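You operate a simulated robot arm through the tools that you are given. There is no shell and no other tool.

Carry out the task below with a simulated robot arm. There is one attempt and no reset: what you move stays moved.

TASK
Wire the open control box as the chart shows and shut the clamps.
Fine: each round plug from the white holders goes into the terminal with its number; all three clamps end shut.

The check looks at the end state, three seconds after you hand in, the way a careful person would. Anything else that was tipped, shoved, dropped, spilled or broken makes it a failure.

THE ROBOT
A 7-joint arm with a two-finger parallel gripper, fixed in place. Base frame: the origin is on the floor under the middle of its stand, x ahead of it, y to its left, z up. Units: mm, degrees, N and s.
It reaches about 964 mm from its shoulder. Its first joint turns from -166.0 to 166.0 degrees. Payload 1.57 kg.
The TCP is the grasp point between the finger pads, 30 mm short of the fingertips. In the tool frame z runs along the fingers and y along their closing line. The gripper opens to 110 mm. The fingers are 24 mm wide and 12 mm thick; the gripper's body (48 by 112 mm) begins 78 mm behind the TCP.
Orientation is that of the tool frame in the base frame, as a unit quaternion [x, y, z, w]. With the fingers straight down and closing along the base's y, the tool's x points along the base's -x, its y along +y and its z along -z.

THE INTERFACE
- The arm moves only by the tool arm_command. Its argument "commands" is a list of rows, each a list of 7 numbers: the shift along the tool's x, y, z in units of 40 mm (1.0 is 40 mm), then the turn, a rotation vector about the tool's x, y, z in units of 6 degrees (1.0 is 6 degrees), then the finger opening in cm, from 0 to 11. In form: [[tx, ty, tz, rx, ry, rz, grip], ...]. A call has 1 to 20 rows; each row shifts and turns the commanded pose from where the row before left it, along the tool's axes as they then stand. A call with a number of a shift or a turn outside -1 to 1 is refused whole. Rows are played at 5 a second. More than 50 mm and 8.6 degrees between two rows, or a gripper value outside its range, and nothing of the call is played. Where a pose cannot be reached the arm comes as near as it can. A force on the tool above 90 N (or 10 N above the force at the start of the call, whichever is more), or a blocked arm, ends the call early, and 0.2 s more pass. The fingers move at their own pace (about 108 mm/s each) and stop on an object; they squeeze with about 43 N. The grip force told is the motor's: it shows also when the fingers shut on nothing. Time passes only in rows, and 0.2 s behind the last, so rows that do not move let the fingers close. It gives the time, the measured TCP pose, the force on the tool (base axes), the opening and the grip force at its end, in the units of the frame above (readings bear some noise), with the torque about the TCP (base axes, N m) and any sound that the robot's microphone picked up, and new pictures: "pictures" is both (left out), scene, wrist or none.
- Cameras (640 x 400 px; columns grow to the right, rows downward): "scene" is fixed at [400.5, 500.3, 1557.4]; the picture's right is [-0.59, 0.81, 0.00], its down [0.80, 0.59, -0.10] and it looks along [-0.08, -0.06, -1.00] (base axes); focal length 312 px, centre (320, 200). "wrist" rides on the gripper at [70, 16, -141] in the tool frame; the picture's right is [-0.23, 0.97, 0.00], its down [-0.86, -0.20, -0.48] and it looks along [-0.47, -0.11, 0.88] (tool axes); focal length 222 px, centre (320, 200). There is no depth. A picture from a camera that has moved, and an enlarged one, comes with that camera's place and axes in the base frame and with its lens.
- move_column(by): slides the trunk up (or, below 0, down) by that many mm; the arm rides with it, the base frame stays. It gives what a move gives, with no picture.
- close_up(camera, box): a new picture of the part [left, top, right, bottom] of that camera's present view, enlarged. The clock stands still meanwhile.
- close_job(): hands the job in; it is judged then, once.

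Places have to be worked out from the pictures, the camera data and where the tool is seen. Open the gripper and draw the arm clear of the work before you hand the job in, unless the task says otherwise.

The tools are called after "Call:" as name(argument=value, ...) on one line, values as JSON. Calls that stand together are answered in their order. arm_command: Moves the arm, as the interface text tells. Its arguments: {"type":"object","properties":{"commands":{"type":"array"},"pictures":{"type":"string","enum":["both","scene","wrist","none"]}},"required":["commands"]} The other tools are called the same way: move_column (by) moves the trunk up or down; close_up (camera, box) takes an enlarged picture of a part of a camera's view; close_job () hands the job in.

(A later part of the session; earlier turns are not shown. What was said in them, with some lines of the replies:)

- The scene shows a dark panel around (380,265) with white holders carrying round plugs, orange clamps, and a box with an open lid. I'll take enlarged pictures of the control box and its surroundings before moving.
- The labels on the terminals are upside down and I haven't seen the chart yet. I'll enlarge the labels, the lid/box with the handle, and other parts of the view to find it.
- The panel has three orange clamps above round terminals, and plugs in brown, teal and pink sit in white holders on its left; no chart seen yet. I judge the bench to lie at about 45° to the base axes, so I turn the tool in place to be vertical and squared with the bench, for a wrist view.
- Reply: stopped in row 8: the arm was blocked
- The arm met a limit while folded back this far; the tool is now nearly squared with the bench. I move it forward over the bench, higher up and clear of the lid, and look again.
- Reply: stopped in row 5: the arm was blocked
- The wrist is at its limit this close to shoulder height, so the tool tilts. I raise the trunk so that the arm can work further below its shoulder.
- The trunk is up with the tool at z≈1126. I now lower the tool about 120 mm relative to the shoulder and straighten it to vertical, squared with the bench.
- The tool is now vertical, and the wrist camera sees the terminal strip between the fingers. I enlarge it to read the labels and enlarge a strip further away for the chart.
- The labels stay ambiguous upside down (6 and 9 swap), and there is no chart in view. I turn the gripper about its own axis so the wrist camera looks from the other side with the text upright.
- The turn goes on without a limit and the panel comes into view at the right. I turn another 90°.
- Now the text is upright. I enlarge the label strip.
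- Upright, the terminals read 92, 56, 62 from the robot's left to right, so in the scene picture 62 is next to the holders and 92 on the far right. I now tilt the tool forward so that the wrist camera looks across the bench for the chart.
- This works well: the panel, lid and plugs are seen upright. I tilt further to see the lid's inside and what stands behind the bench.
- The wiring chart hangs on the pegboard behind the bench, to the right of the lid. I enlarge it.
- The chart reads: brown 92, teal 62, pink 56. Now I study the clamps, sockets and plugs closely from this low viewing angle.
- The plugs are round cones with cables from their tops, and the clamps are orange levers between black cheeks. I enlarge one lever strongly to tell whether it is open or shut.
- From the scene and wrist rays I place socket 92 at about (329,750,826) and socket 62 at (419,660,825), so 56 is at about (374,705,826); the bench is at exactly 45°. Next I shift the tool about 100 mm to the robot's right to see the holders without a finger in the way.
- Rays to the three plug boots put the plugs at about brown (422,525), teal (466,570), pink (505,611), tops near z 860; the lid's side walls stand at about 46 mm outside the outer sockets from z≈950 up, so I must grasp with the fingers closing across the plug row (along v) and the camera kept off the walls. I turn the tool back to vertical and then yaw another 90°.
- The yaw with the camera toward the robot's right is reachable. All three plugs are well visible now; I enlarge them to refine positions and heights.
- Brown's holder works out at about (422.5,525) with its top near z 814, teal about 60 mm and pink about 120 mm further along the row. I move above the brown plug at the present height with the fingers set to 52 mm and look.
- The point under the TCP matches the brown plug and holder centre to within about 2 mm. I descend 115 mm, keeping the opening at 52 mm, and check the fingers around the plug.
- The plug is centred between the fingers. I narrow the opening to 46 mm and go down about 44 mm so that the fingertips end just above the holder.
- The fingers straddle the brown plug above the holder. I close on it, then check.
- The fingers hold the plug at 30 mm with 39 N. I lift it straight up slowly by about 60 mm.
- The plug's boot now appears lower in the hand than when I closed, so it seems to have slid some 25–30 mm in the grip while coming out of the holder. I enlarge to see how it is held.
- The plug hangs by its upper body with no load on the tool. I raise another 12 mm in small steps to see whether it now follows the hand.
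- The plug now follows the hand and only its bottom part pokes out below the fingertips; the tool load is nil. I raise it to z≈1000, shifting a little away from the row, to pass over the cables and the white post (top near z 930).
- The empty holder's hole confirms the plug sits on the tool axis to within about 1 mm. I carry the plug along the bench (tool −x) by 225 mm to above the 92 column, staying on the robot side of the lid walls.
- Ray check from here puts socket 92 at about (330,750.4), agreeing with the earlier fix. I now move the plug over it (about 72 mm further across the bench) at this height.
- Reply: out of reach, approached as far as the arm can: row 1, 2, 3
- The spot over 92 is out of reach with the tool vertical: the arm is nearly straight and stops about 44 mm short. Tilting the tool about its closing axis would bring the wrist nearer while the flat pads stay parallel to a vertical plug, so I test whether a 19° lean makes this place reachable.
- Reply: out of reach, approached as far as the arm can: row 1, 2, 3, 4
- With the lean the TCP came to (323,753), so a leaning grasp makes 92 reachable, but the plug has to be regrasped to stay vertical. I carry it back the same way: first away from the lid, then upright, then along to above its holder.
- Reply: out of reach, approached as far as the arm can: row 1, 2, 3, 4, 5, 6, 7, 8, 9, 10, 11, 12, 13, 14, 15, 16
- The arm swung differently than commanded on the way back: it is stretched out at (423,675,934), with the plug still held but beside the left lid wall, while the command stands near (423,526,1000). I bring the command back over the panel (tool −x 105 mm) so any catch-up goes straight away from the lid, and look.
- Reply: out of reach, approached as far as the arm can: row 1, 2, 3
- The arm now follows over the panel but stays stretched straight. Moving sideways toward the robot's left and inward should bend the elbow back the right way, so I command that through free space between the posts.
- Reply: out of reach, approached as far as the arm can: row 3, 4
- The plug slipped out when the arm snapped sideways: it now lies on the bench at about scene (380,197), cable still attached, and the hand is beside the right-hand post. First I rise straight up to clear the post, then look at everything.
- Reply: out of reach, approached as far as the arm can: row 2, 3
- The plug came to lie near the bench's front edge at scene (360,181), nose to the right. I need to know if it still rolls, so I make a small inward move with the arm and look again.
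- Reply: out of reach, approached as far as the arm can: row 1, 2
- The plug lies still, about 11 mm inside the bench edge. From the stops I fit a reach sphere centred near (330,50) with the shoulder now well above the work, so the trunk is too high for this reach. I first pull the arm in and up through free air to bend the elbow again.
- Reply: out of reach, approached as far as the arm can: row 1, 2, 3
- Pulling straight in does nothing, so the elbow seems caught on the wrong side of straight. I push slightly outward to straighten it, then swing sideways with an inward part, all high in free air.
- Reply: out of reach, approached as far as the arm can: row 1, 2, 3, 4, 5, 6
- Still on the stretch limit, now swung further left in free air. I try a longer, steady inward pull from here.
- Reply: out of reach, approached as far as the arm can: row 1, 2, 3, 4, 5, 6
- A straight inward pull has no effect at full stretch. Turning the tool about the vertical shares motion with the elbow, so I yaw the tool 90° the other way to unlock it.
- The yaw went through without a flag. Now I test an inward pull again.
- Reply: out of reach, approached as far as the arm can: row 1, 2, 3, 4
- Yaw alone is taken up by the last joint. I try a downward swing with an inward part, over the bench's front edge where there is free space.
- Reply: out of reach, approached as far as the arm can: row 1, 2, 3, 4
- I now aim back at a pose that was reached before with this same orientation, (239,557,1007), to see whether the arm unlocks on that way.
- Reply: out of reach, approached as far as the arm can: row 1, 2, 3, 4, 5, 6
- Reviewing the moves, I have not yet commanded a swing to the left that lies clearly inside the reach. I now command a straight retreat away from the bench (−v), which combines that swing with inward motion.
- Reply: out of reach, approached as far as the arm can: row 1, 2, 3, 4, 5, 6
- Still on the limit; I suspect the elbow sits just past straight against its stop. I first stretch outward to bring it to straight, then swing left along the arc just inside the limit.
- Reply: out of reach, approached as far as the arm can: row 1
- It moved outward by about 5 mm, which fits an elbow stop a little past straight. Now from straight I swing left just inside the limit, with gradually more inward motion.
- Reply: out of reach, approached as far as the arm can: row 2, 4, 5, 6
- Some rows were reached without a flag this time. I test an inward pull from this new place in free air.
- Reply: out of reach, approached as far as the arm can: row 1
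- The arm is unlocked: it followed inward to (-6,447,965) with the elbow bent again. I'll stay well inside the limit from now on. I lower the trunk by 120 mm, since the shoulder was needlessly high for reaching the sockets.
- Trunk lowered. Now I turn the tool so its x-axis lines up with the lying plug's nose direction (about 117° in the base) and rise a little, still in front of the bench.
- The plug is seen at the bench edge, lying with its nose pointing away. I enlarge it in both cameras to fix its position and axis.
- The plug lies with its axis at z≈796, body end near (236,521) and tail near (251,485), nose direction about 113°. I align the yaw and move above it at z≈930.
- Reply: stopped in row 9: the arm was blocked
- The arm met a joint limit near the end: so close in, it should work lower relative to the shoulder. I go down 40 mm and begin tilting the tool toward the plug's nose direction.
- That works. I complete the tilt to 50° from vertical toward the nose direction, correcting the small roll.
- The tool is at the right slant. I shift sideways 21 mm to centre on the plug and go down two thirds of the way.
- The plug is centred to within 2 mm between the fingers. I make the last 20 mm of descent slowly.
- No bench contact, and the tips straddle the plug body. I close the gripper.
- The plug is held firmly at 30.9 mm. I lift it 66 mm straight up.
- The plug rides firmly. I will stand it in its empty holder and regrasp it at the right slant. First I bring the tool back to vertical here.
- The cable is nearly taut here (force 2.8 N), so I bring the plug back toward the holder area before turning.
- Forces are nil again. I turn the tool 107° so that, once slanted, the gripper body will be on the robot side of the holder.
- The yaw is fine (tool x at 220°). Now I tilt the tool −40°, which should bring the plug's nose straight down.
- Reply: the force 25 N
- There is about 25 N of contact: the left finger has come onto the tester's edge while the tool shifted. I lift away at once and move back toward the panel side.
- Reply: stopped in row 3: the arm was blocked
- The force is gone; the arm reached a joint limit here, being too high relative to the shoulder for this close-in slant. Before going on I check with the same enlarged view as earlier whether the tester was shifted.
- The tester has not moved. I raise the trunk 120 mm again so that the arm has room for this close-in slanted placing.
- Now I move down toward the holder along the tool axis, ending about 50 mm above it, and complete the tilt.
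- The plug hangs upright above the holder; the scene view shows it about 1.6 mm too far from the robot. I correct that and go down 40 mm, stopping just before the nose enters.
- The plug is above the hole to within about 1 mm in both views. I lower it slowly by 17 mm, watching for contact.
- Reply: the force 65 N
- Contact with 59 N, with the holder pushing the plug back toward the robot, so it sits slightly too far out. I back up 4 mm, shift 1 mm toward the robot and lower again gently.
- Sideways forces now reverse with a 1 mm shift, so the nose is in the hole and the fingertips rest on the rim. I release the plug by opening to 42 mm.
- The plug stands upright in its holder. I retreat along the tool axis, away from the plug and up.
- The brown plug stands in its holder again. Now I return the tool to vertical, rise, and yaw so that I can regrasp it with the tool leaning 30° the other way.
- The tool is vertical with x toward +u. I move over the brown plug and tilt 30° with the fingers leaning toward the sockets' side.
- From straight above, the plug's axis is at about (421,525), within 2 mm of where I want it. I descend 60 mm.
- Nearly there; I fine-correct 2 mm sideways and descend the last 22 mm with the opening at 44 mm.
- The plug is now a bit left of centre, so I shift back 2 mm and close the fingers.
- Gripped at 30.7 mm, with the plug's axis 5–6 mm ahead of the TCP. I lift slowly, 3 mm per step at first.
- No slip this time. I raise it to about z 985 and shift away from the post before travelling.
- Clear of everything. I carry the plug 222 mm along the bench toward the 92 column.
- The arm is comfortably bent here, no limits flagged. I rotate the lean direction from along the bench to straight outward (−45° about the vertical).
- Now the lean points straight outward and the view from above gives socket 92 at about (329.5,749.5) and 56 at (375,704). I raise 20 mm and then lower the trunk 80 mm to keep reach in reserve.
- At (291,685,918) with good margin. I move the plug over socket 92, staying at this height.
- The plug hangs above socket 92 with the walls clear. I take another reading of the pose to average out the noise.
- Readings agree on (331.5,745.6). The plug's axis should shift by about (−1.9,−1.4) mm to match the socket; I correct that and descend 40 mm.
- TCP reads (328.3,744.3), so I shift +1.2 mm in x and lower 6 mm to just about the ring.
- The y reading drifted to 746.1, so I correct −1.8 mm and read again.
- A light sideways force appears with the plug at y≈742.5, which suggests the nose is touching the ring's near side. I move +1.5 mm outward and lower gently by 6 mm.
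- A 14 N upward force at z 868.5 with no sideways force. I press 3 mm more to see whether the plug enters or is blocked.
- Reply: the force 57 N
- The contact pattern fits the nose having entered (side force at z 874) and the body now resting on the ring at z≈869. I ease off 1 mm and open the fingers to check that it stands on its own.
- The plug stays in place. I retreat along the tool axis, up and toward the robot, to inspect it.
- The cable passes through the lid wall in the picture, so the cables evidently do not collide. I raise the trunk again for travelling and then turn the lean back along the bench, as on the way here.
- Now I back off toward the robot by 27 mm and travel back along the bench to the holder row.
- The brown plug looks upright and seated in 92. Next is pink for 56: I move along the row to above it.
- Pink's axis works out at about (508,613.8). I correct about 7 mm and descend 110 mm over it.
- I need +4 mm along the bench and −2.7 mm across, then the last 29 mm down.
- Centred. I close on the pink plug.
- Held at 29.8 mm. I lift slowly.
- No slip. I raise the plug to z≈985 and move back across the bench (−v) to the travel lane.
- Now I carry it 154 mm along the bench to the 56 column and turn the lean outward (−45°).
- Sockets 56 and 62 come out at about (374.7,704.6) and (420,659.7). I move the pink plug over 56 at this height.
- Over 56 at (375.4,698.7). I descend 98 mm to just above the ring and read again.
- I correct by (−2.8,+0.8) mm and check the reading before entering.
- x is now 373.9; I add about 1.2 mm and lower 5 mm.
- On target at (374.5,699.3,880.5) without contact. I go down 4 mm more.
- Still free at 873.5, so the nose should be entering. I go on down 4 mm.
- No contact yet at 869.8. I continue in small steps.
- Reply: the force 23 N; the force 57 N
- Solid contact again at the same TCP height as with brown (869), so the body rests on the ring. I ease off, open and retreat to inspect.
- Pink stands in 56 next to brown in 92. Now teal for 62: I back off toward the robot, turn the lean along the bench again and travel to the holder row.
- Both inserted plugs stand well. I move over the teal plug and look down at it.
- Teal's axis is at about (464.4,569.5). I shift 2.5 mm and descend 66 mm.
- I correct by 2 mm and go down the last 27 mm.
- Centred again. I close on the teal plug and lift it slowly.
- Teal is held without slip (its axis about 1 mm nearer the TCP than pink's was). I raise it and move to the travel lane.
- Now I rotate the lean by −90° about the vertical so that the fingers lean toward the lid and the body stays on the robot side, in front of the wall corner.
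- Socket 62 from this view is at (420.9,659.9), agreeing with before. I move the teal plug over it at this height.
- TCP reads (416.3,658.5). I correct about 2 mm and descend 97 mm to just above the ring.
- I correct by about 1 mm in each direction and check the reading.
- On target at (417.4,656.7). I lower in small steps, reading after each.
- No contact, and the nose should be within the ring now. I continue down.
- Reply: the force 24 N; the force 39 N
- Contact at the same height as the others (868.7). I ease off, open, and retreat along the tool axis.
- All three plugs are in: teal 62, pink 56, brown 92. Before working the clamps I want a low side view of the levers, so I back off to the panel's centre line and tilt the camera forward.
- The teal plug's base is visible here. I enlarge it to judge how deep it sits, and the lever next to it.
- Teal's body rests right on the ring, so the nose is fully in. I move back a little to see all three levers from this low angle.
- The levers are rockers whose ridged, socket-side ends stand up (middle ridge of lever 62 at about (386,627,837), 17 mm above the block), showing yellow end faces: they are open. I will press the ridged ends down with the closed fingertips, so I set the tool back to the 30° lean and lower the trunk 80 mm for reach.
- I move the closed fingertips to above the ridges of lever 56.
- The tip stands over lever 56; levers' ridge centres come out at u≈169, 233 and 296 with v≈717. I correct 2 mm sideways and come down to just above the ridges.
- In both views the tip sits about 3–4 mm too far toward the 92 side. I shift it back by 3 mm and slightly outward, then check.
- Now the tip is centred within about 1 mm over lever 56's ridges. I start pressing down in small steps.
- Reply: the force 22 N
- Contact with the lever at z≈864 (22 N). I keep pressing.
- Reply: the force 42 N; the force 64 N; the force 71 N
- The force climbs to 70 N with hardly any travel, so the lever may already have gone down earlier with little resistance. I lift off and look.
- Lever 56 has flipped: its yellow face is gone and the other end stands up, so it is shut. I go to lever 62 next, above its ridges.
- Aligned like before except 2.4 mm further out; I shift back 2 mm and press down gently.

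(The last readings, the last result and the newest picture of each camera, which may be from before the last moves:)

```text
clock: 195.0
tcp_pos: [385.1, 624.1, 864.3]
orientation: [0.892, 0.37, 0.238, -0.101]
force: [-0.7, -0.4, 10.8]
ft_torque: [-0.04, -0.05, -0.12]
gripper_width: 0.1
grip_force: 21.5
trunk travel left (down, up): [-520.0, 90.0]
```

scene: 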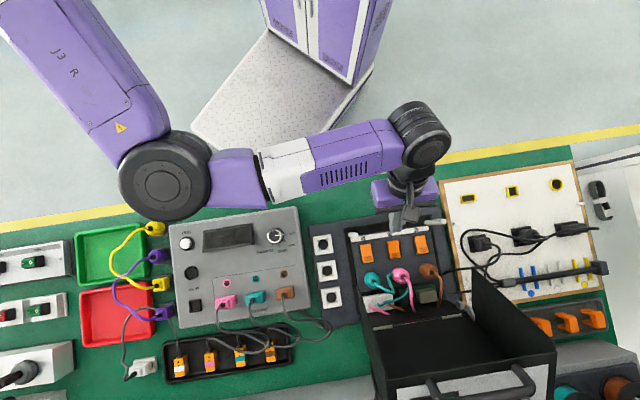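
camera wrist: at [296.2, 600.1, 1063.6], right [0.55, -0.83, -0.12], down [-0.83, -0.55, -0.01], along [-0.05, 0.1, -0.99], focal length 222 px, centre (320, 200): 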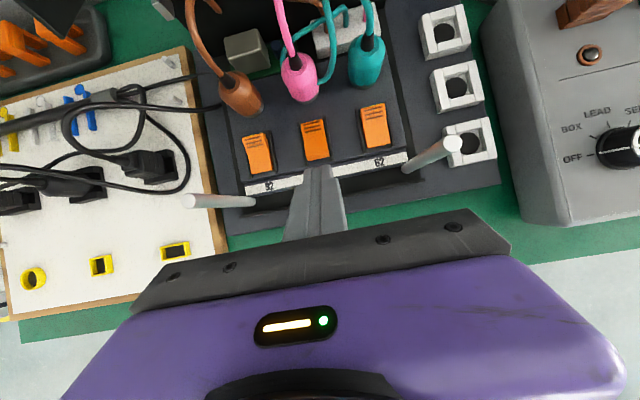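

A small resistance at 869.6, then free, then a stop at 864: the lever flipped. I press once more to seat it, then lift off.

Call:
arm_command(commands=[[-0.025, 0, 0.0433, 0, 0, 0, 0], [0, 0, 0, 0, 0, 0, 0]], pictures="none")

Call:
arm_command(commands=[[0.1, 0, -0.173, 0, 0, 0, 0], [0.3, 0, -0.52, 0, 0, 0, 0], [0.2, 0, -0.346, 0, 0, 0, 0], [-0.4, 0, -0.23, 0, 0, 0, 0], [-0.4, 0, -0.23, 0, 0, 0, 0], [-0.4, 0, -0.23, 0, 0, 0, 0], [0, 0, 0, 0, 0, 0, 0]], pictures="both")

Call:
close_up(camera="scene", box=[345, 225, 445, 297])

```text
clock: 195.6
tcp_pos: [384.6, 623.6, 863.2]
orientation: [0.892, 0.369, 0.24, -0.102]
force: [-0.1, -5.8, 34.2]
ft_torque: [-0.04, -0.14, -0.1]
gripper_width: 0.0
grip_force: 21.2
trunk travel left (down, up): [-520.0, 90.0]
```

```text
clock: 197.2
tcp_pos: [345.3, 585.2, 910.8]
orientation: [0.893, 0.37, 0.238, -0.099]
force: [0.4, 0.4, 0.5]
ft_torque: [0.03, 0.02, 0.04]
gripper_width: 0.1
grip_force: 21.1
trunk travel left (down, up): [-520.0, 90.0]
camera wrist: at [349.6, 567.2, 1067.1], right [0.55, -0.83, -0.12], down [-0.83, -0.55, -0.01], along [-0.05, 0.1, -0.99], focal length 222 px, centre (320, 200)
```

scene: 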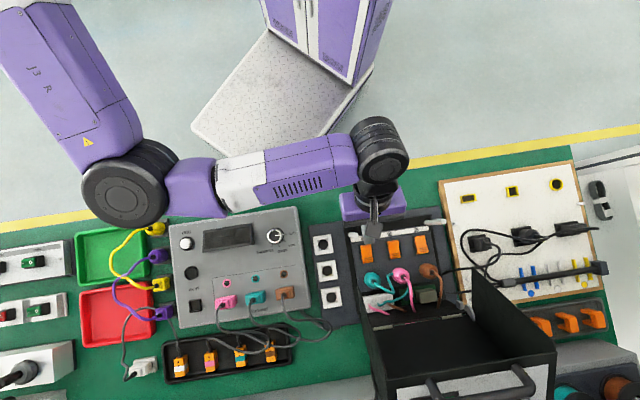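
wrist: 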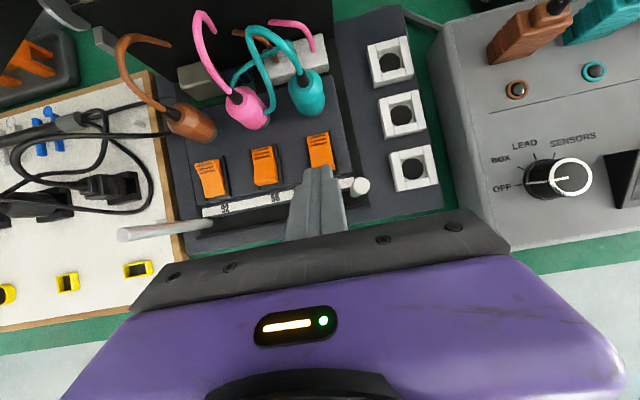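

```text
5.56 times, centred on (395, 261) of scene
camera zoom: at [400.5, 500.3, 1557.4], right [-0.59, 0.81, 0.0], down [0.8, 0.59, -0.1], along [-0.08, -0.06, -1.0], focal length 1734 px, centre (-97, -139)
```

zoom: 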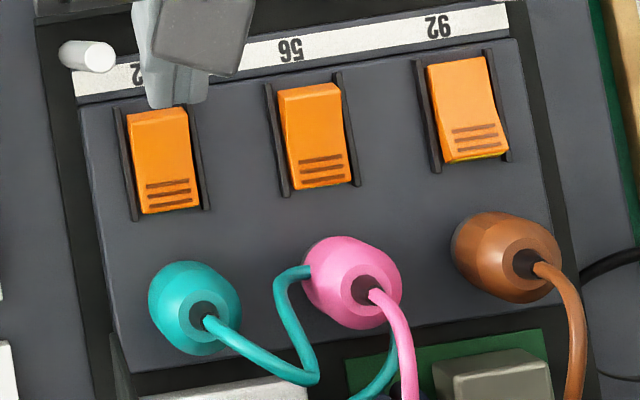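

Lever 62 is shut as well. For lever 92, the farthest, I raise 40 mm and lower the trunk 40 mm for more reach, then move over.

Call:
arm_command(commands=[[0.25, 0, -0.433, 0, 0, 0, 0], [0.25, 0, -0.433, 0, 0, 0, 0], [0, 0, 0, 0, 0, 0, 0]], pictures="none")

Call:
move_column(by=-40)

Call:
arm_command(commands=[[0.25, -0.75, 0.144, 0, 0, 0, 0], [0.25, -0.75, 0.144, 0, 0, 0, 0], [0.25, -0.75, 0.144, 0, 0, 0, 0], [0.25, -0.75, 0.144, 0, 0, 0, 0], [0, 0, 0, 0, 0, 0, 0]], pictures="both")

```text
clock: 198.0
tcp_pos: [343.8, 584.7, 952.1]
orientation: [0.893, 0.369, 0.239, -0.099]
force: [0.9, -0.6, 0.5]
ft_torque: [-0.04, 0.04, 0.02]
gripper_width: 0.0
grip_force: 20.6
trunk travel left (down, up): [-520.0, 90.0]
```

```text
clock: 198.9
tcp_pos: [344.8, 585.1, 912.4]
orientation: [0.893, 0.369, 0.238, -0.099]
force: [0.2, -0.4, 0.8]
ft_torque: [0.03, 0.0, -0.03]
gripper_width: 0.3
grip_force: 21.6
trunk travel left (down, up): [-480.0, 130.0]
```

```text
clock: 200.1
tcp_pos: [292.9, 701.9, 913.2]
orientation: [0.892, 0.37, 0.238, -0.1]
force: [-0.2, 0.4, -0.2]
ft_torque: [-0.03, 0.04, -0.01]
gripper_width: 0.0
grip_force: 21.2
trunk travel left (down, up): [-480.0, 130.0]
camera wrist: at [297.5, 683.5, 1070.4], right [0.55, -0.83, -0.12], down [-0.83, -0.55, -0.01], along [-0.05, 0.1, -0.99], focal length 222 px, centre (320, 200)
```

scene: 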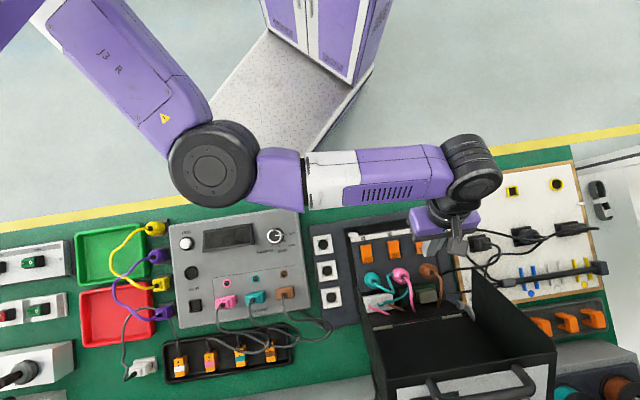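
wrist: 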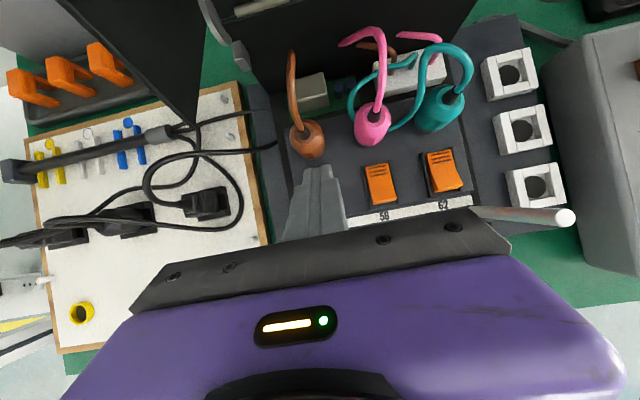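

I move the remaining 7–9 mm to above lever 92's ridges and come down close to it.

Call:
arm_command(commands=[[0.186, -0.175, 0.1075, 0, 0, 0, 0], [-0.2125, 0, 0.368, 0, 0, 0, 0], [-0.2125, 0, 0.368, 0, 0, 0, 0], [0, 0, 0, 0, 0, 0, 0]], pictures="none")

Call:
arm_command(commands=[[0, 0, 0, 0, 0, 0, 0]], pictures="none")

Call:
close_up(camera="wrist", box=[240, 110, 400, 230])

Call:
close_up(camera="scene", box=[395, 220, 455, 270])

```text
clock: 201.1
tcp_pos: [293.0, 713.1, 876.9]
orientation: [0.893, 0.369, 0.238, -0.1]
force: [0.1, -0.3, 0.4]
ft_torque: [0.03, 0.02, 0.03]
gripper_width: 0.3
grip_force: 21.6
trunk travel left (down, up): [-480.0, 130.0]
```

```text
clock: 201.5
tcp_pos: [294.5, 714.7, 878.5]
orientation: [0.893, 0.368, 0.238, -0.099]
force: [-0.3, 0.3, -0.2]
ft_torque: [-0.02, 0.0, 0.0]
gripper_width: 0.2
grip_force: 21.4
trunk travel left (down, up): [-480.0, 130.0]
```

```text
3.33 times, centred on (320, 170) of wrist
camera zoom: at [297.7, 695.1, 1034.4], right [0.55, -0.83, -0.12], down [-0.83, -0.55, -0.01], along [-0.05, 0.1, -0.99], focal length 740 px, centre (320, 300)
```

zoom: 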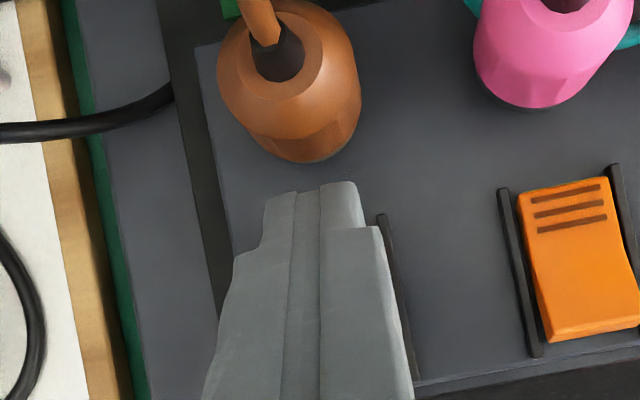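

```text
8.00 times, centred on (425, 245) of scene
camera zoom: at [400.5, 500.3, 1557.4], right [-0.59, 0.81, 0.0], down [0.8, 0.59, -0.1], along [-0.08, -0.06, -1.0], focal length 2496 px, centre (-520, -160)
```

zoom: 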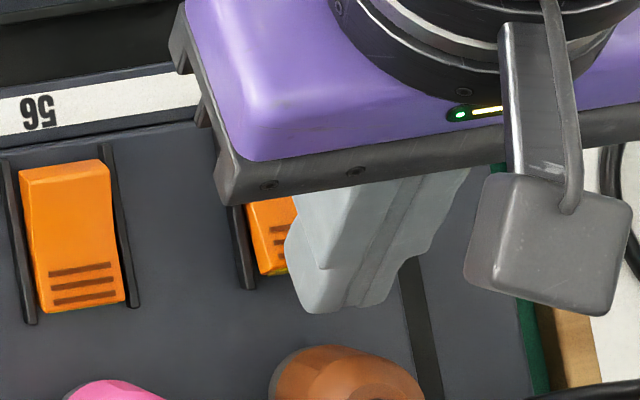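

The picture matches the alignment I had at lever 56. I press down in steps.

Call:
arm_command(commands=[[-0.05, 0, 0.0866, 0, 0, 0, 0], [-0.05, 0, 0.0866, 0, 0, 0, 0], [0, 0, 0, 0, 0, 0, 0]], pictures="none")

Call:
arm_command(commands=[[-0.0375, 0, 0.065, 0, 0, 0, 0], [0, 0, 0, 0, 0, 0, 0]], pictures="none")

Call:
arm_command(commands=[[-0.0375, 0, 0.065, 0, 0, 0, 0], [0, 0, 0, 0, 0, 0, 0]], pictures="none")

```text
clock: 202.3
tcp_pos: [292.6, 713.2, 868.7]
orientation: [0.893, 0.369, 0.238, -0.1]
force: [0.0, 0.4, 0.9]
ft_torque: [0.03, -0.02, -0.02]
gripper_width: 0.2
grip_force: 21.2
trunk travel left (down, up): [-480.0, 130.0]
```

```text
clock: 202.9
tcp_pos: [293.4, 713.1, 864.9]
orientation: [0.892, 0.37, 0.238, -0.1]
force: [0.7, 0.4, -0.2]
ft_torque: [-0.01, -0.03, 0.01]
gripper_width: 0.0
grip_force: 21.4
trunk travel left (down, up): [-480.0, 130.0]
```

```text
clock: 203.5
tcp_pos: [292.4, 714.3, 863.8]
orientation: [0.893, 0.368, 0.239, -0.1]
force: [0.0, -1.7, 9.5]
ft_torque: [0.0, -0.04, 0.0]
gripper_width: 0.2
grip_force: 21.3
trunk travel left (down, up): [-480.0, 130.0]
```

The same stop at z≈864. I press once more to seat it, lift off and inspect.

Call:
arm_command(commands=[[-0.025, 0, 0.0433, 0, 0, 0, 0], [0, 0, 0, 0, 0, 0, 0]], pictures="none")

Call:
arm_command(commands=[[0.1, 0, -0.173, 0, 0, 0, 0], [0.3, 0, -0.52, 0, 0, 0, 0], [0.3, 0, -0.52, 0, 0, 0, 0], [-0.2, 0.3, -0.52, 0, 0, 0, 0], [-0.4, 0.3, -0.4, 0, 0, 0, 0], [-0.5, 0.3, -0.3, 0, 0, 0, 0], [-0.6, 0.2, -0.35, 0, 0, 0, 0], [-0.6, 0, -0.35, 0, 0, 0, 0], [0, 0, 0, 0, 0, 0, 0]], pictures="both")

Call:
close_up(camera="scene", box=[345, 225, 445, 297])

Call:
close_up(camera="wrist", box=[220, 40, 420, 180])

```text
clock: 204.1
tcp_pos: [293.0, 714.7, 864.0]
orientation: [0.892, 0.369, 0.238, -0.102]
force: [-0.4, -3.3, 26.7]
ft_torque: [-0.05, -0.07, -0.02]
gripper_width: 0.0
grip_force: 21.2
trunk travel left (down, up): [-480.0, 130.0]
```

```text
clock: 206.1
tcp_pos: [238.2, 599.2, 939.2]
orientation: [0.893, 0.369, 0.238, -0.099]
force: [-0.5, 0.0, -0.1]
ft_torque: [0.01, -0.02, -0.02]
gripper_width: 0.0
grip_force: 21.2
trunk travel left (down, up): [-480.0, 130.0]
camera wrist: at [242.9, 581.5, 1096.1], right [0.55, -0.83, -0.12], down [-0.83, -0.55, -0.01], along [-0.05, 0.1, -0.99], focal length 222 px, centre (320, 200)
```

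scene: 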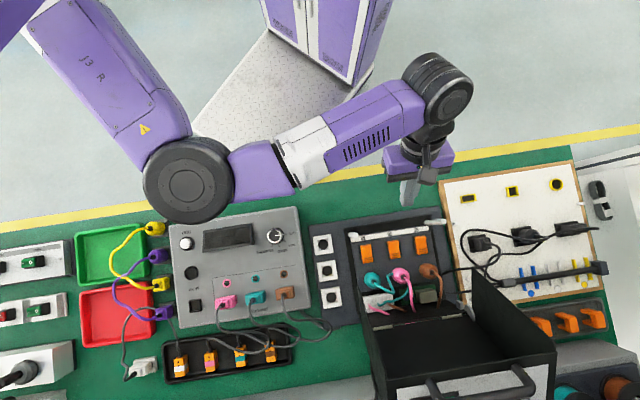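
wrist: 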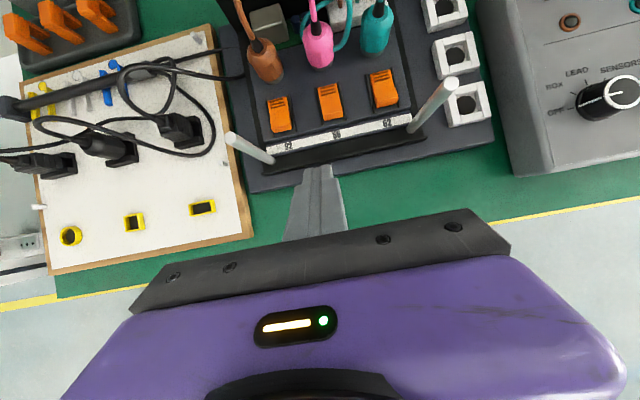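

```text
5.56 times, centred on (395, 261) of scene
camera zoom: at [400.5, 500.3, 1557.4], right [-0.59, 0.81, 0.0], down [0.8, 0.59, -0.1], along [-0.08, -0.06, -1.0], focal length 1734 px, centre (-97, -139)
```

zoom: 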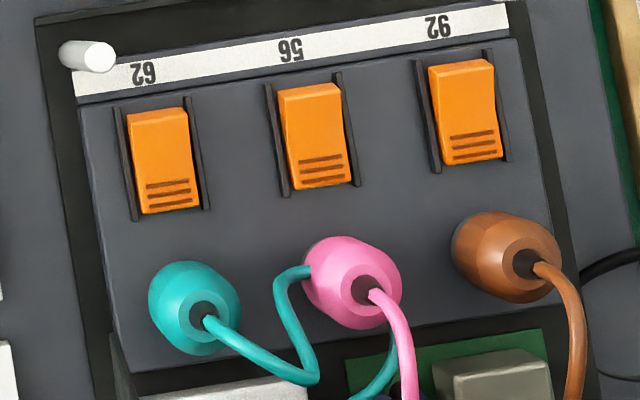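

```text
2.86 times, centred on (320, 110) of wrist
camera zoom: at [242.9, 581.5, 1096.1], right [0.55, -0.83, -0.12], down [-0.83, -0.55, -0.01], along [-0.05, 0.1, -0.99], focal length 635 px, centre (320, 457)
```

zoom: 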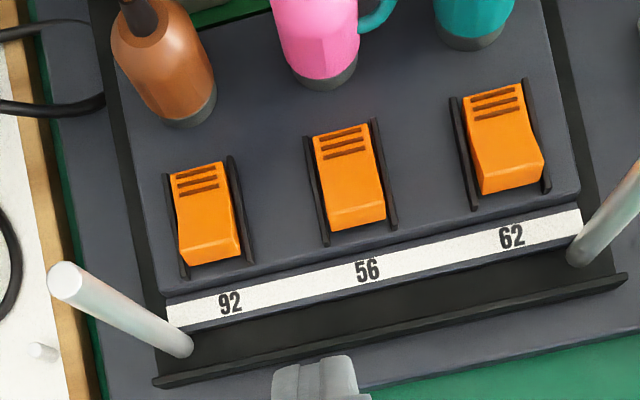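

All three clamps now lie flipped with no yellow showing. I check the seat of each plug in close-ups.

Call:
close_up(camera="wrist", box=[240, 30, 300, 90])

Call:
close_up(camera="wrist", box=[295, 15, 345, 75])

Call:
close_up(camera="wrist", box=[350, 0, 400, 60])

Call:
close_up(camera="scene", box=[130, 200, 330, 325])

```text
6.67 times, centred on (270, 60) of wrist
camera zoom: at [242.9, 581.5, 1096.1], right [0.55, -0.83, -0.12], down [-0.83, -0.55, -0.01], along [-0.05, 0.1, -0.99], focal length 1481 px, centre (653, 1133)
```

zoom: 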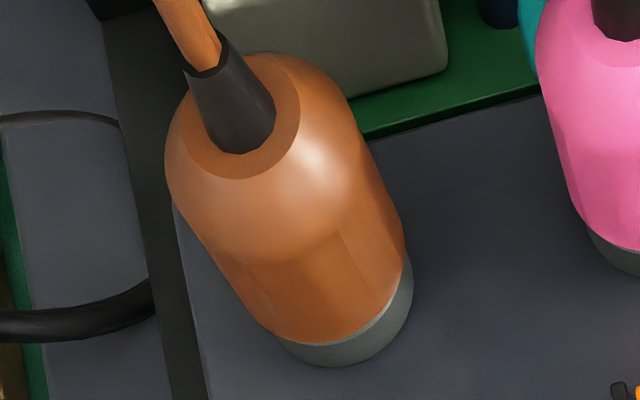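

```text
6.67 times, centred on (320, 45) of wrist
camera zoom: at [242.9, 581.5, 1096.1], right [0.55, -0.83, -0.12], down [-0.83, -0.55, -0.01], along [-0.05, 0.1, -0.99], focal length 1481 px, centre (320, 1233)
```

zoom: 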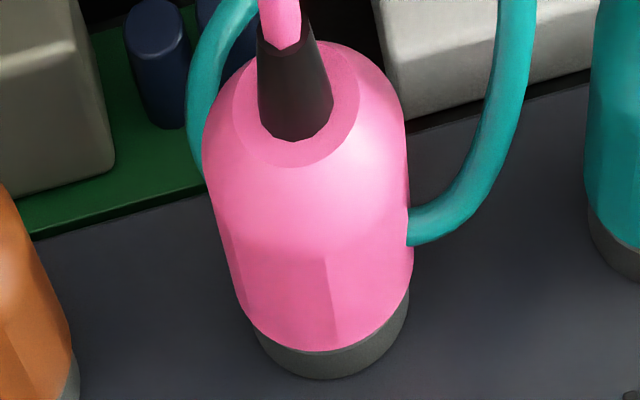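

```text
6.67 times, centred on (375, 30) of wrist
camera zoom: at [242.9, 581.5, 1096.1], right [0.55, -0.83, -0.12], down [-0.83, -0.55, -0.01], along [-0.05, 0.1, -0.99], focal length 1481 px, centre (-47, 1333)
```

zoom: 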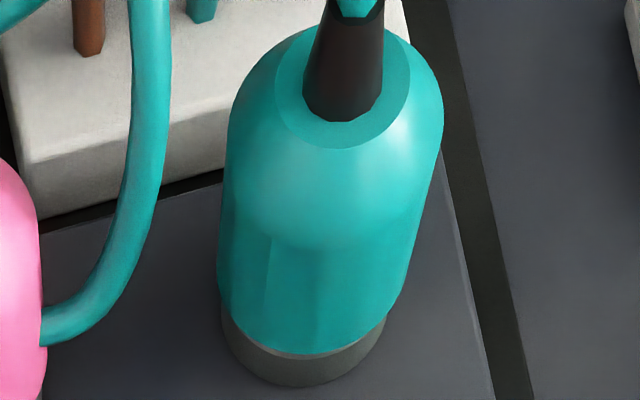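

```text
3.20 times, centred on (230, 262) of scene
camera zoom: at [400.5, 500.3, 1557.4], right [-0.59, 0.81, 0.0], down [0.8, 0.59, -0.1], along [-0.08, -0.06, -1.0], focal length 999 px, centre (608, 0)
```

zoom: 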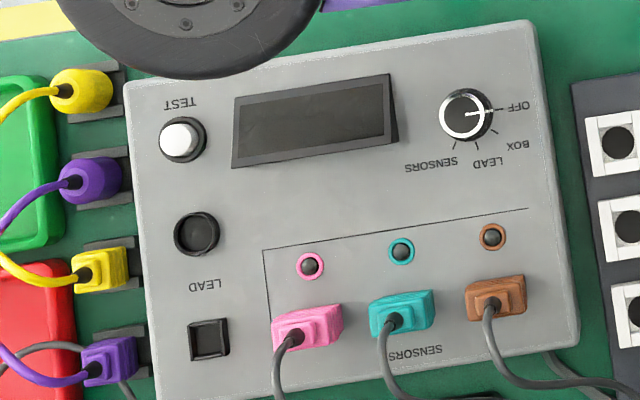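

All three plug bodies rest on their rings, the tester and the rest look as at the start. I open the gripper and draw the arm back and up, clear of the work.

Call:
arm_command(commands=[[-0.325, 0, -0.7, 0, 0, 0, 3], [-0.325, 0, -0.7, 0, 0, 0, 6], [-0.325, 0, -0.7, 0, 0, 0, 6], [0, 0, 0, 0, 0, 0, 6], [0, 0, 0, 0, 0, 0, 6]], pictures="both")

Call:
close_up(camera="scene", box=[300, 200, 480, 312])

Call:
close_up(camera="scene", box=[430, 150, 630, 275])

```text
clock: 207.3
tcp_pos: [190.7, 544.5, 993.9]
orientation: [0.893, 0.369, 0.238, -0.1]
force: [0.1, -0.6, -0.6]
ft_torque: [0.02, -0.01, -0.02]
gripper_width: 59.7
grip_force: 0.0
trunk travel left (down, up): [-480.0, 130.0]
camera wrist: at [194.1, 526.7, 1151.4], right [0.55, -0.83, -0.12], down [-0.83, -0.55, -0.01], along [-0.05, 0.1, -0.99], focal length 222 px, centre (320, 200)
```

scene: 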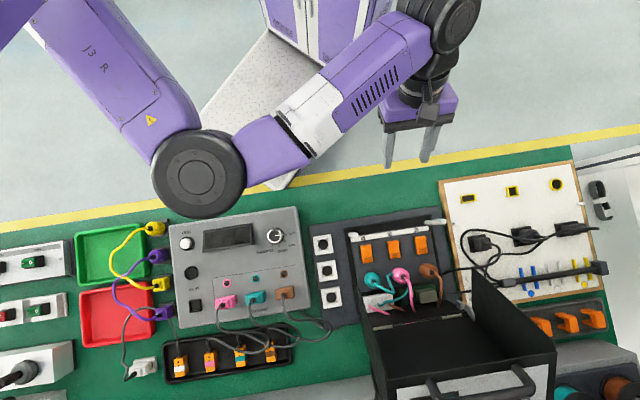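
wrist: 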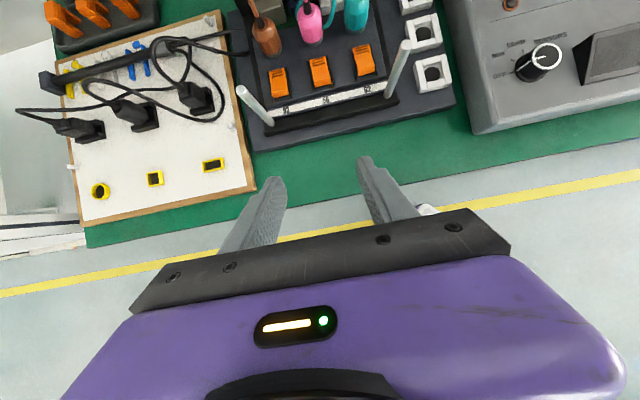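

```text
3.56 times, centred on (390, 256) of scene
camera zoom: at [400.5, 500.3, 1557.4], right [-0.59, 0.81, 0.0], down [0.8, 0.59, -0.1], along [-0.08, -0.06, -1.0], focal length 1110 px, centre (71, 1)
```

zoom: 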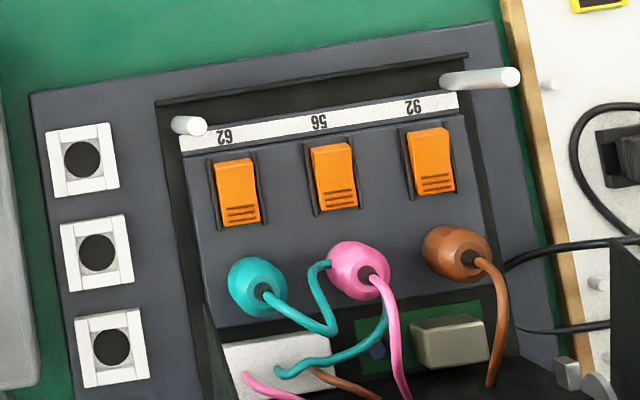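

```text
3.20 times, centred on (530, 212) of scene
camera zoom: at [400.5, 500.3, 1557.4], right [-0.59, 0.81, 0.0], down [0.8, 0.59, -0.1], along [-0.08, -0.06, -1.0], focal length 999 px, centre (-352, 160)
```

zoom: 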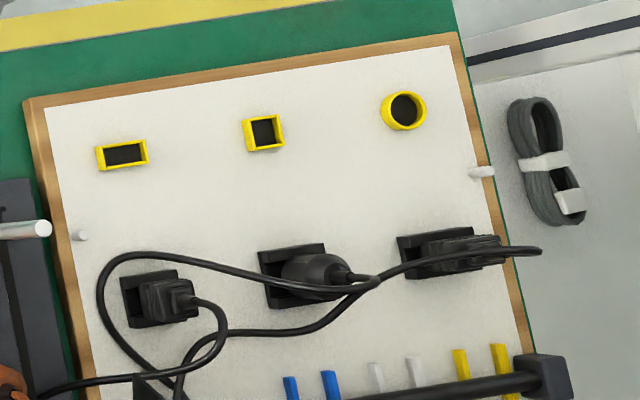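

The pictures show teal in 62, pink in 56 and brown in 92, as the chart says. All three clamps are pressed shut, the neighbouring items look unchanged, and the gripper is open and clear of the work. I hand in the job.

Call:
close_job()

```text
The job is handed in.
```

The control box is wired as the chart shows: brown is in 92, teal in 62 and pink in 56. All three clamps are pressed shut. I handed the job in with the gripper open and the arm drawn back. No verdict came back.

- **Dropped plug:** I dropped the brown plug once. It came to rest near the front edge of the bench. I picked it up, set it back in its holder, regrasped it and inserted it.
- **Tester contact:** While I was placing it back, a finger pressed on the edge of the grey tester with about 25 N. Before-and-after pictures show the tester did not move.
- **Plug seating:** All three plug bodies rest on their socket rings after being pressed with roughly 40–55 N.
- **Clamps:** I took the yellow ends showing on the levers as the open state. After pressing the ridged ends, all three levers flipped and the yellow is gone.

The other equipment around the box looks the same as at the start.
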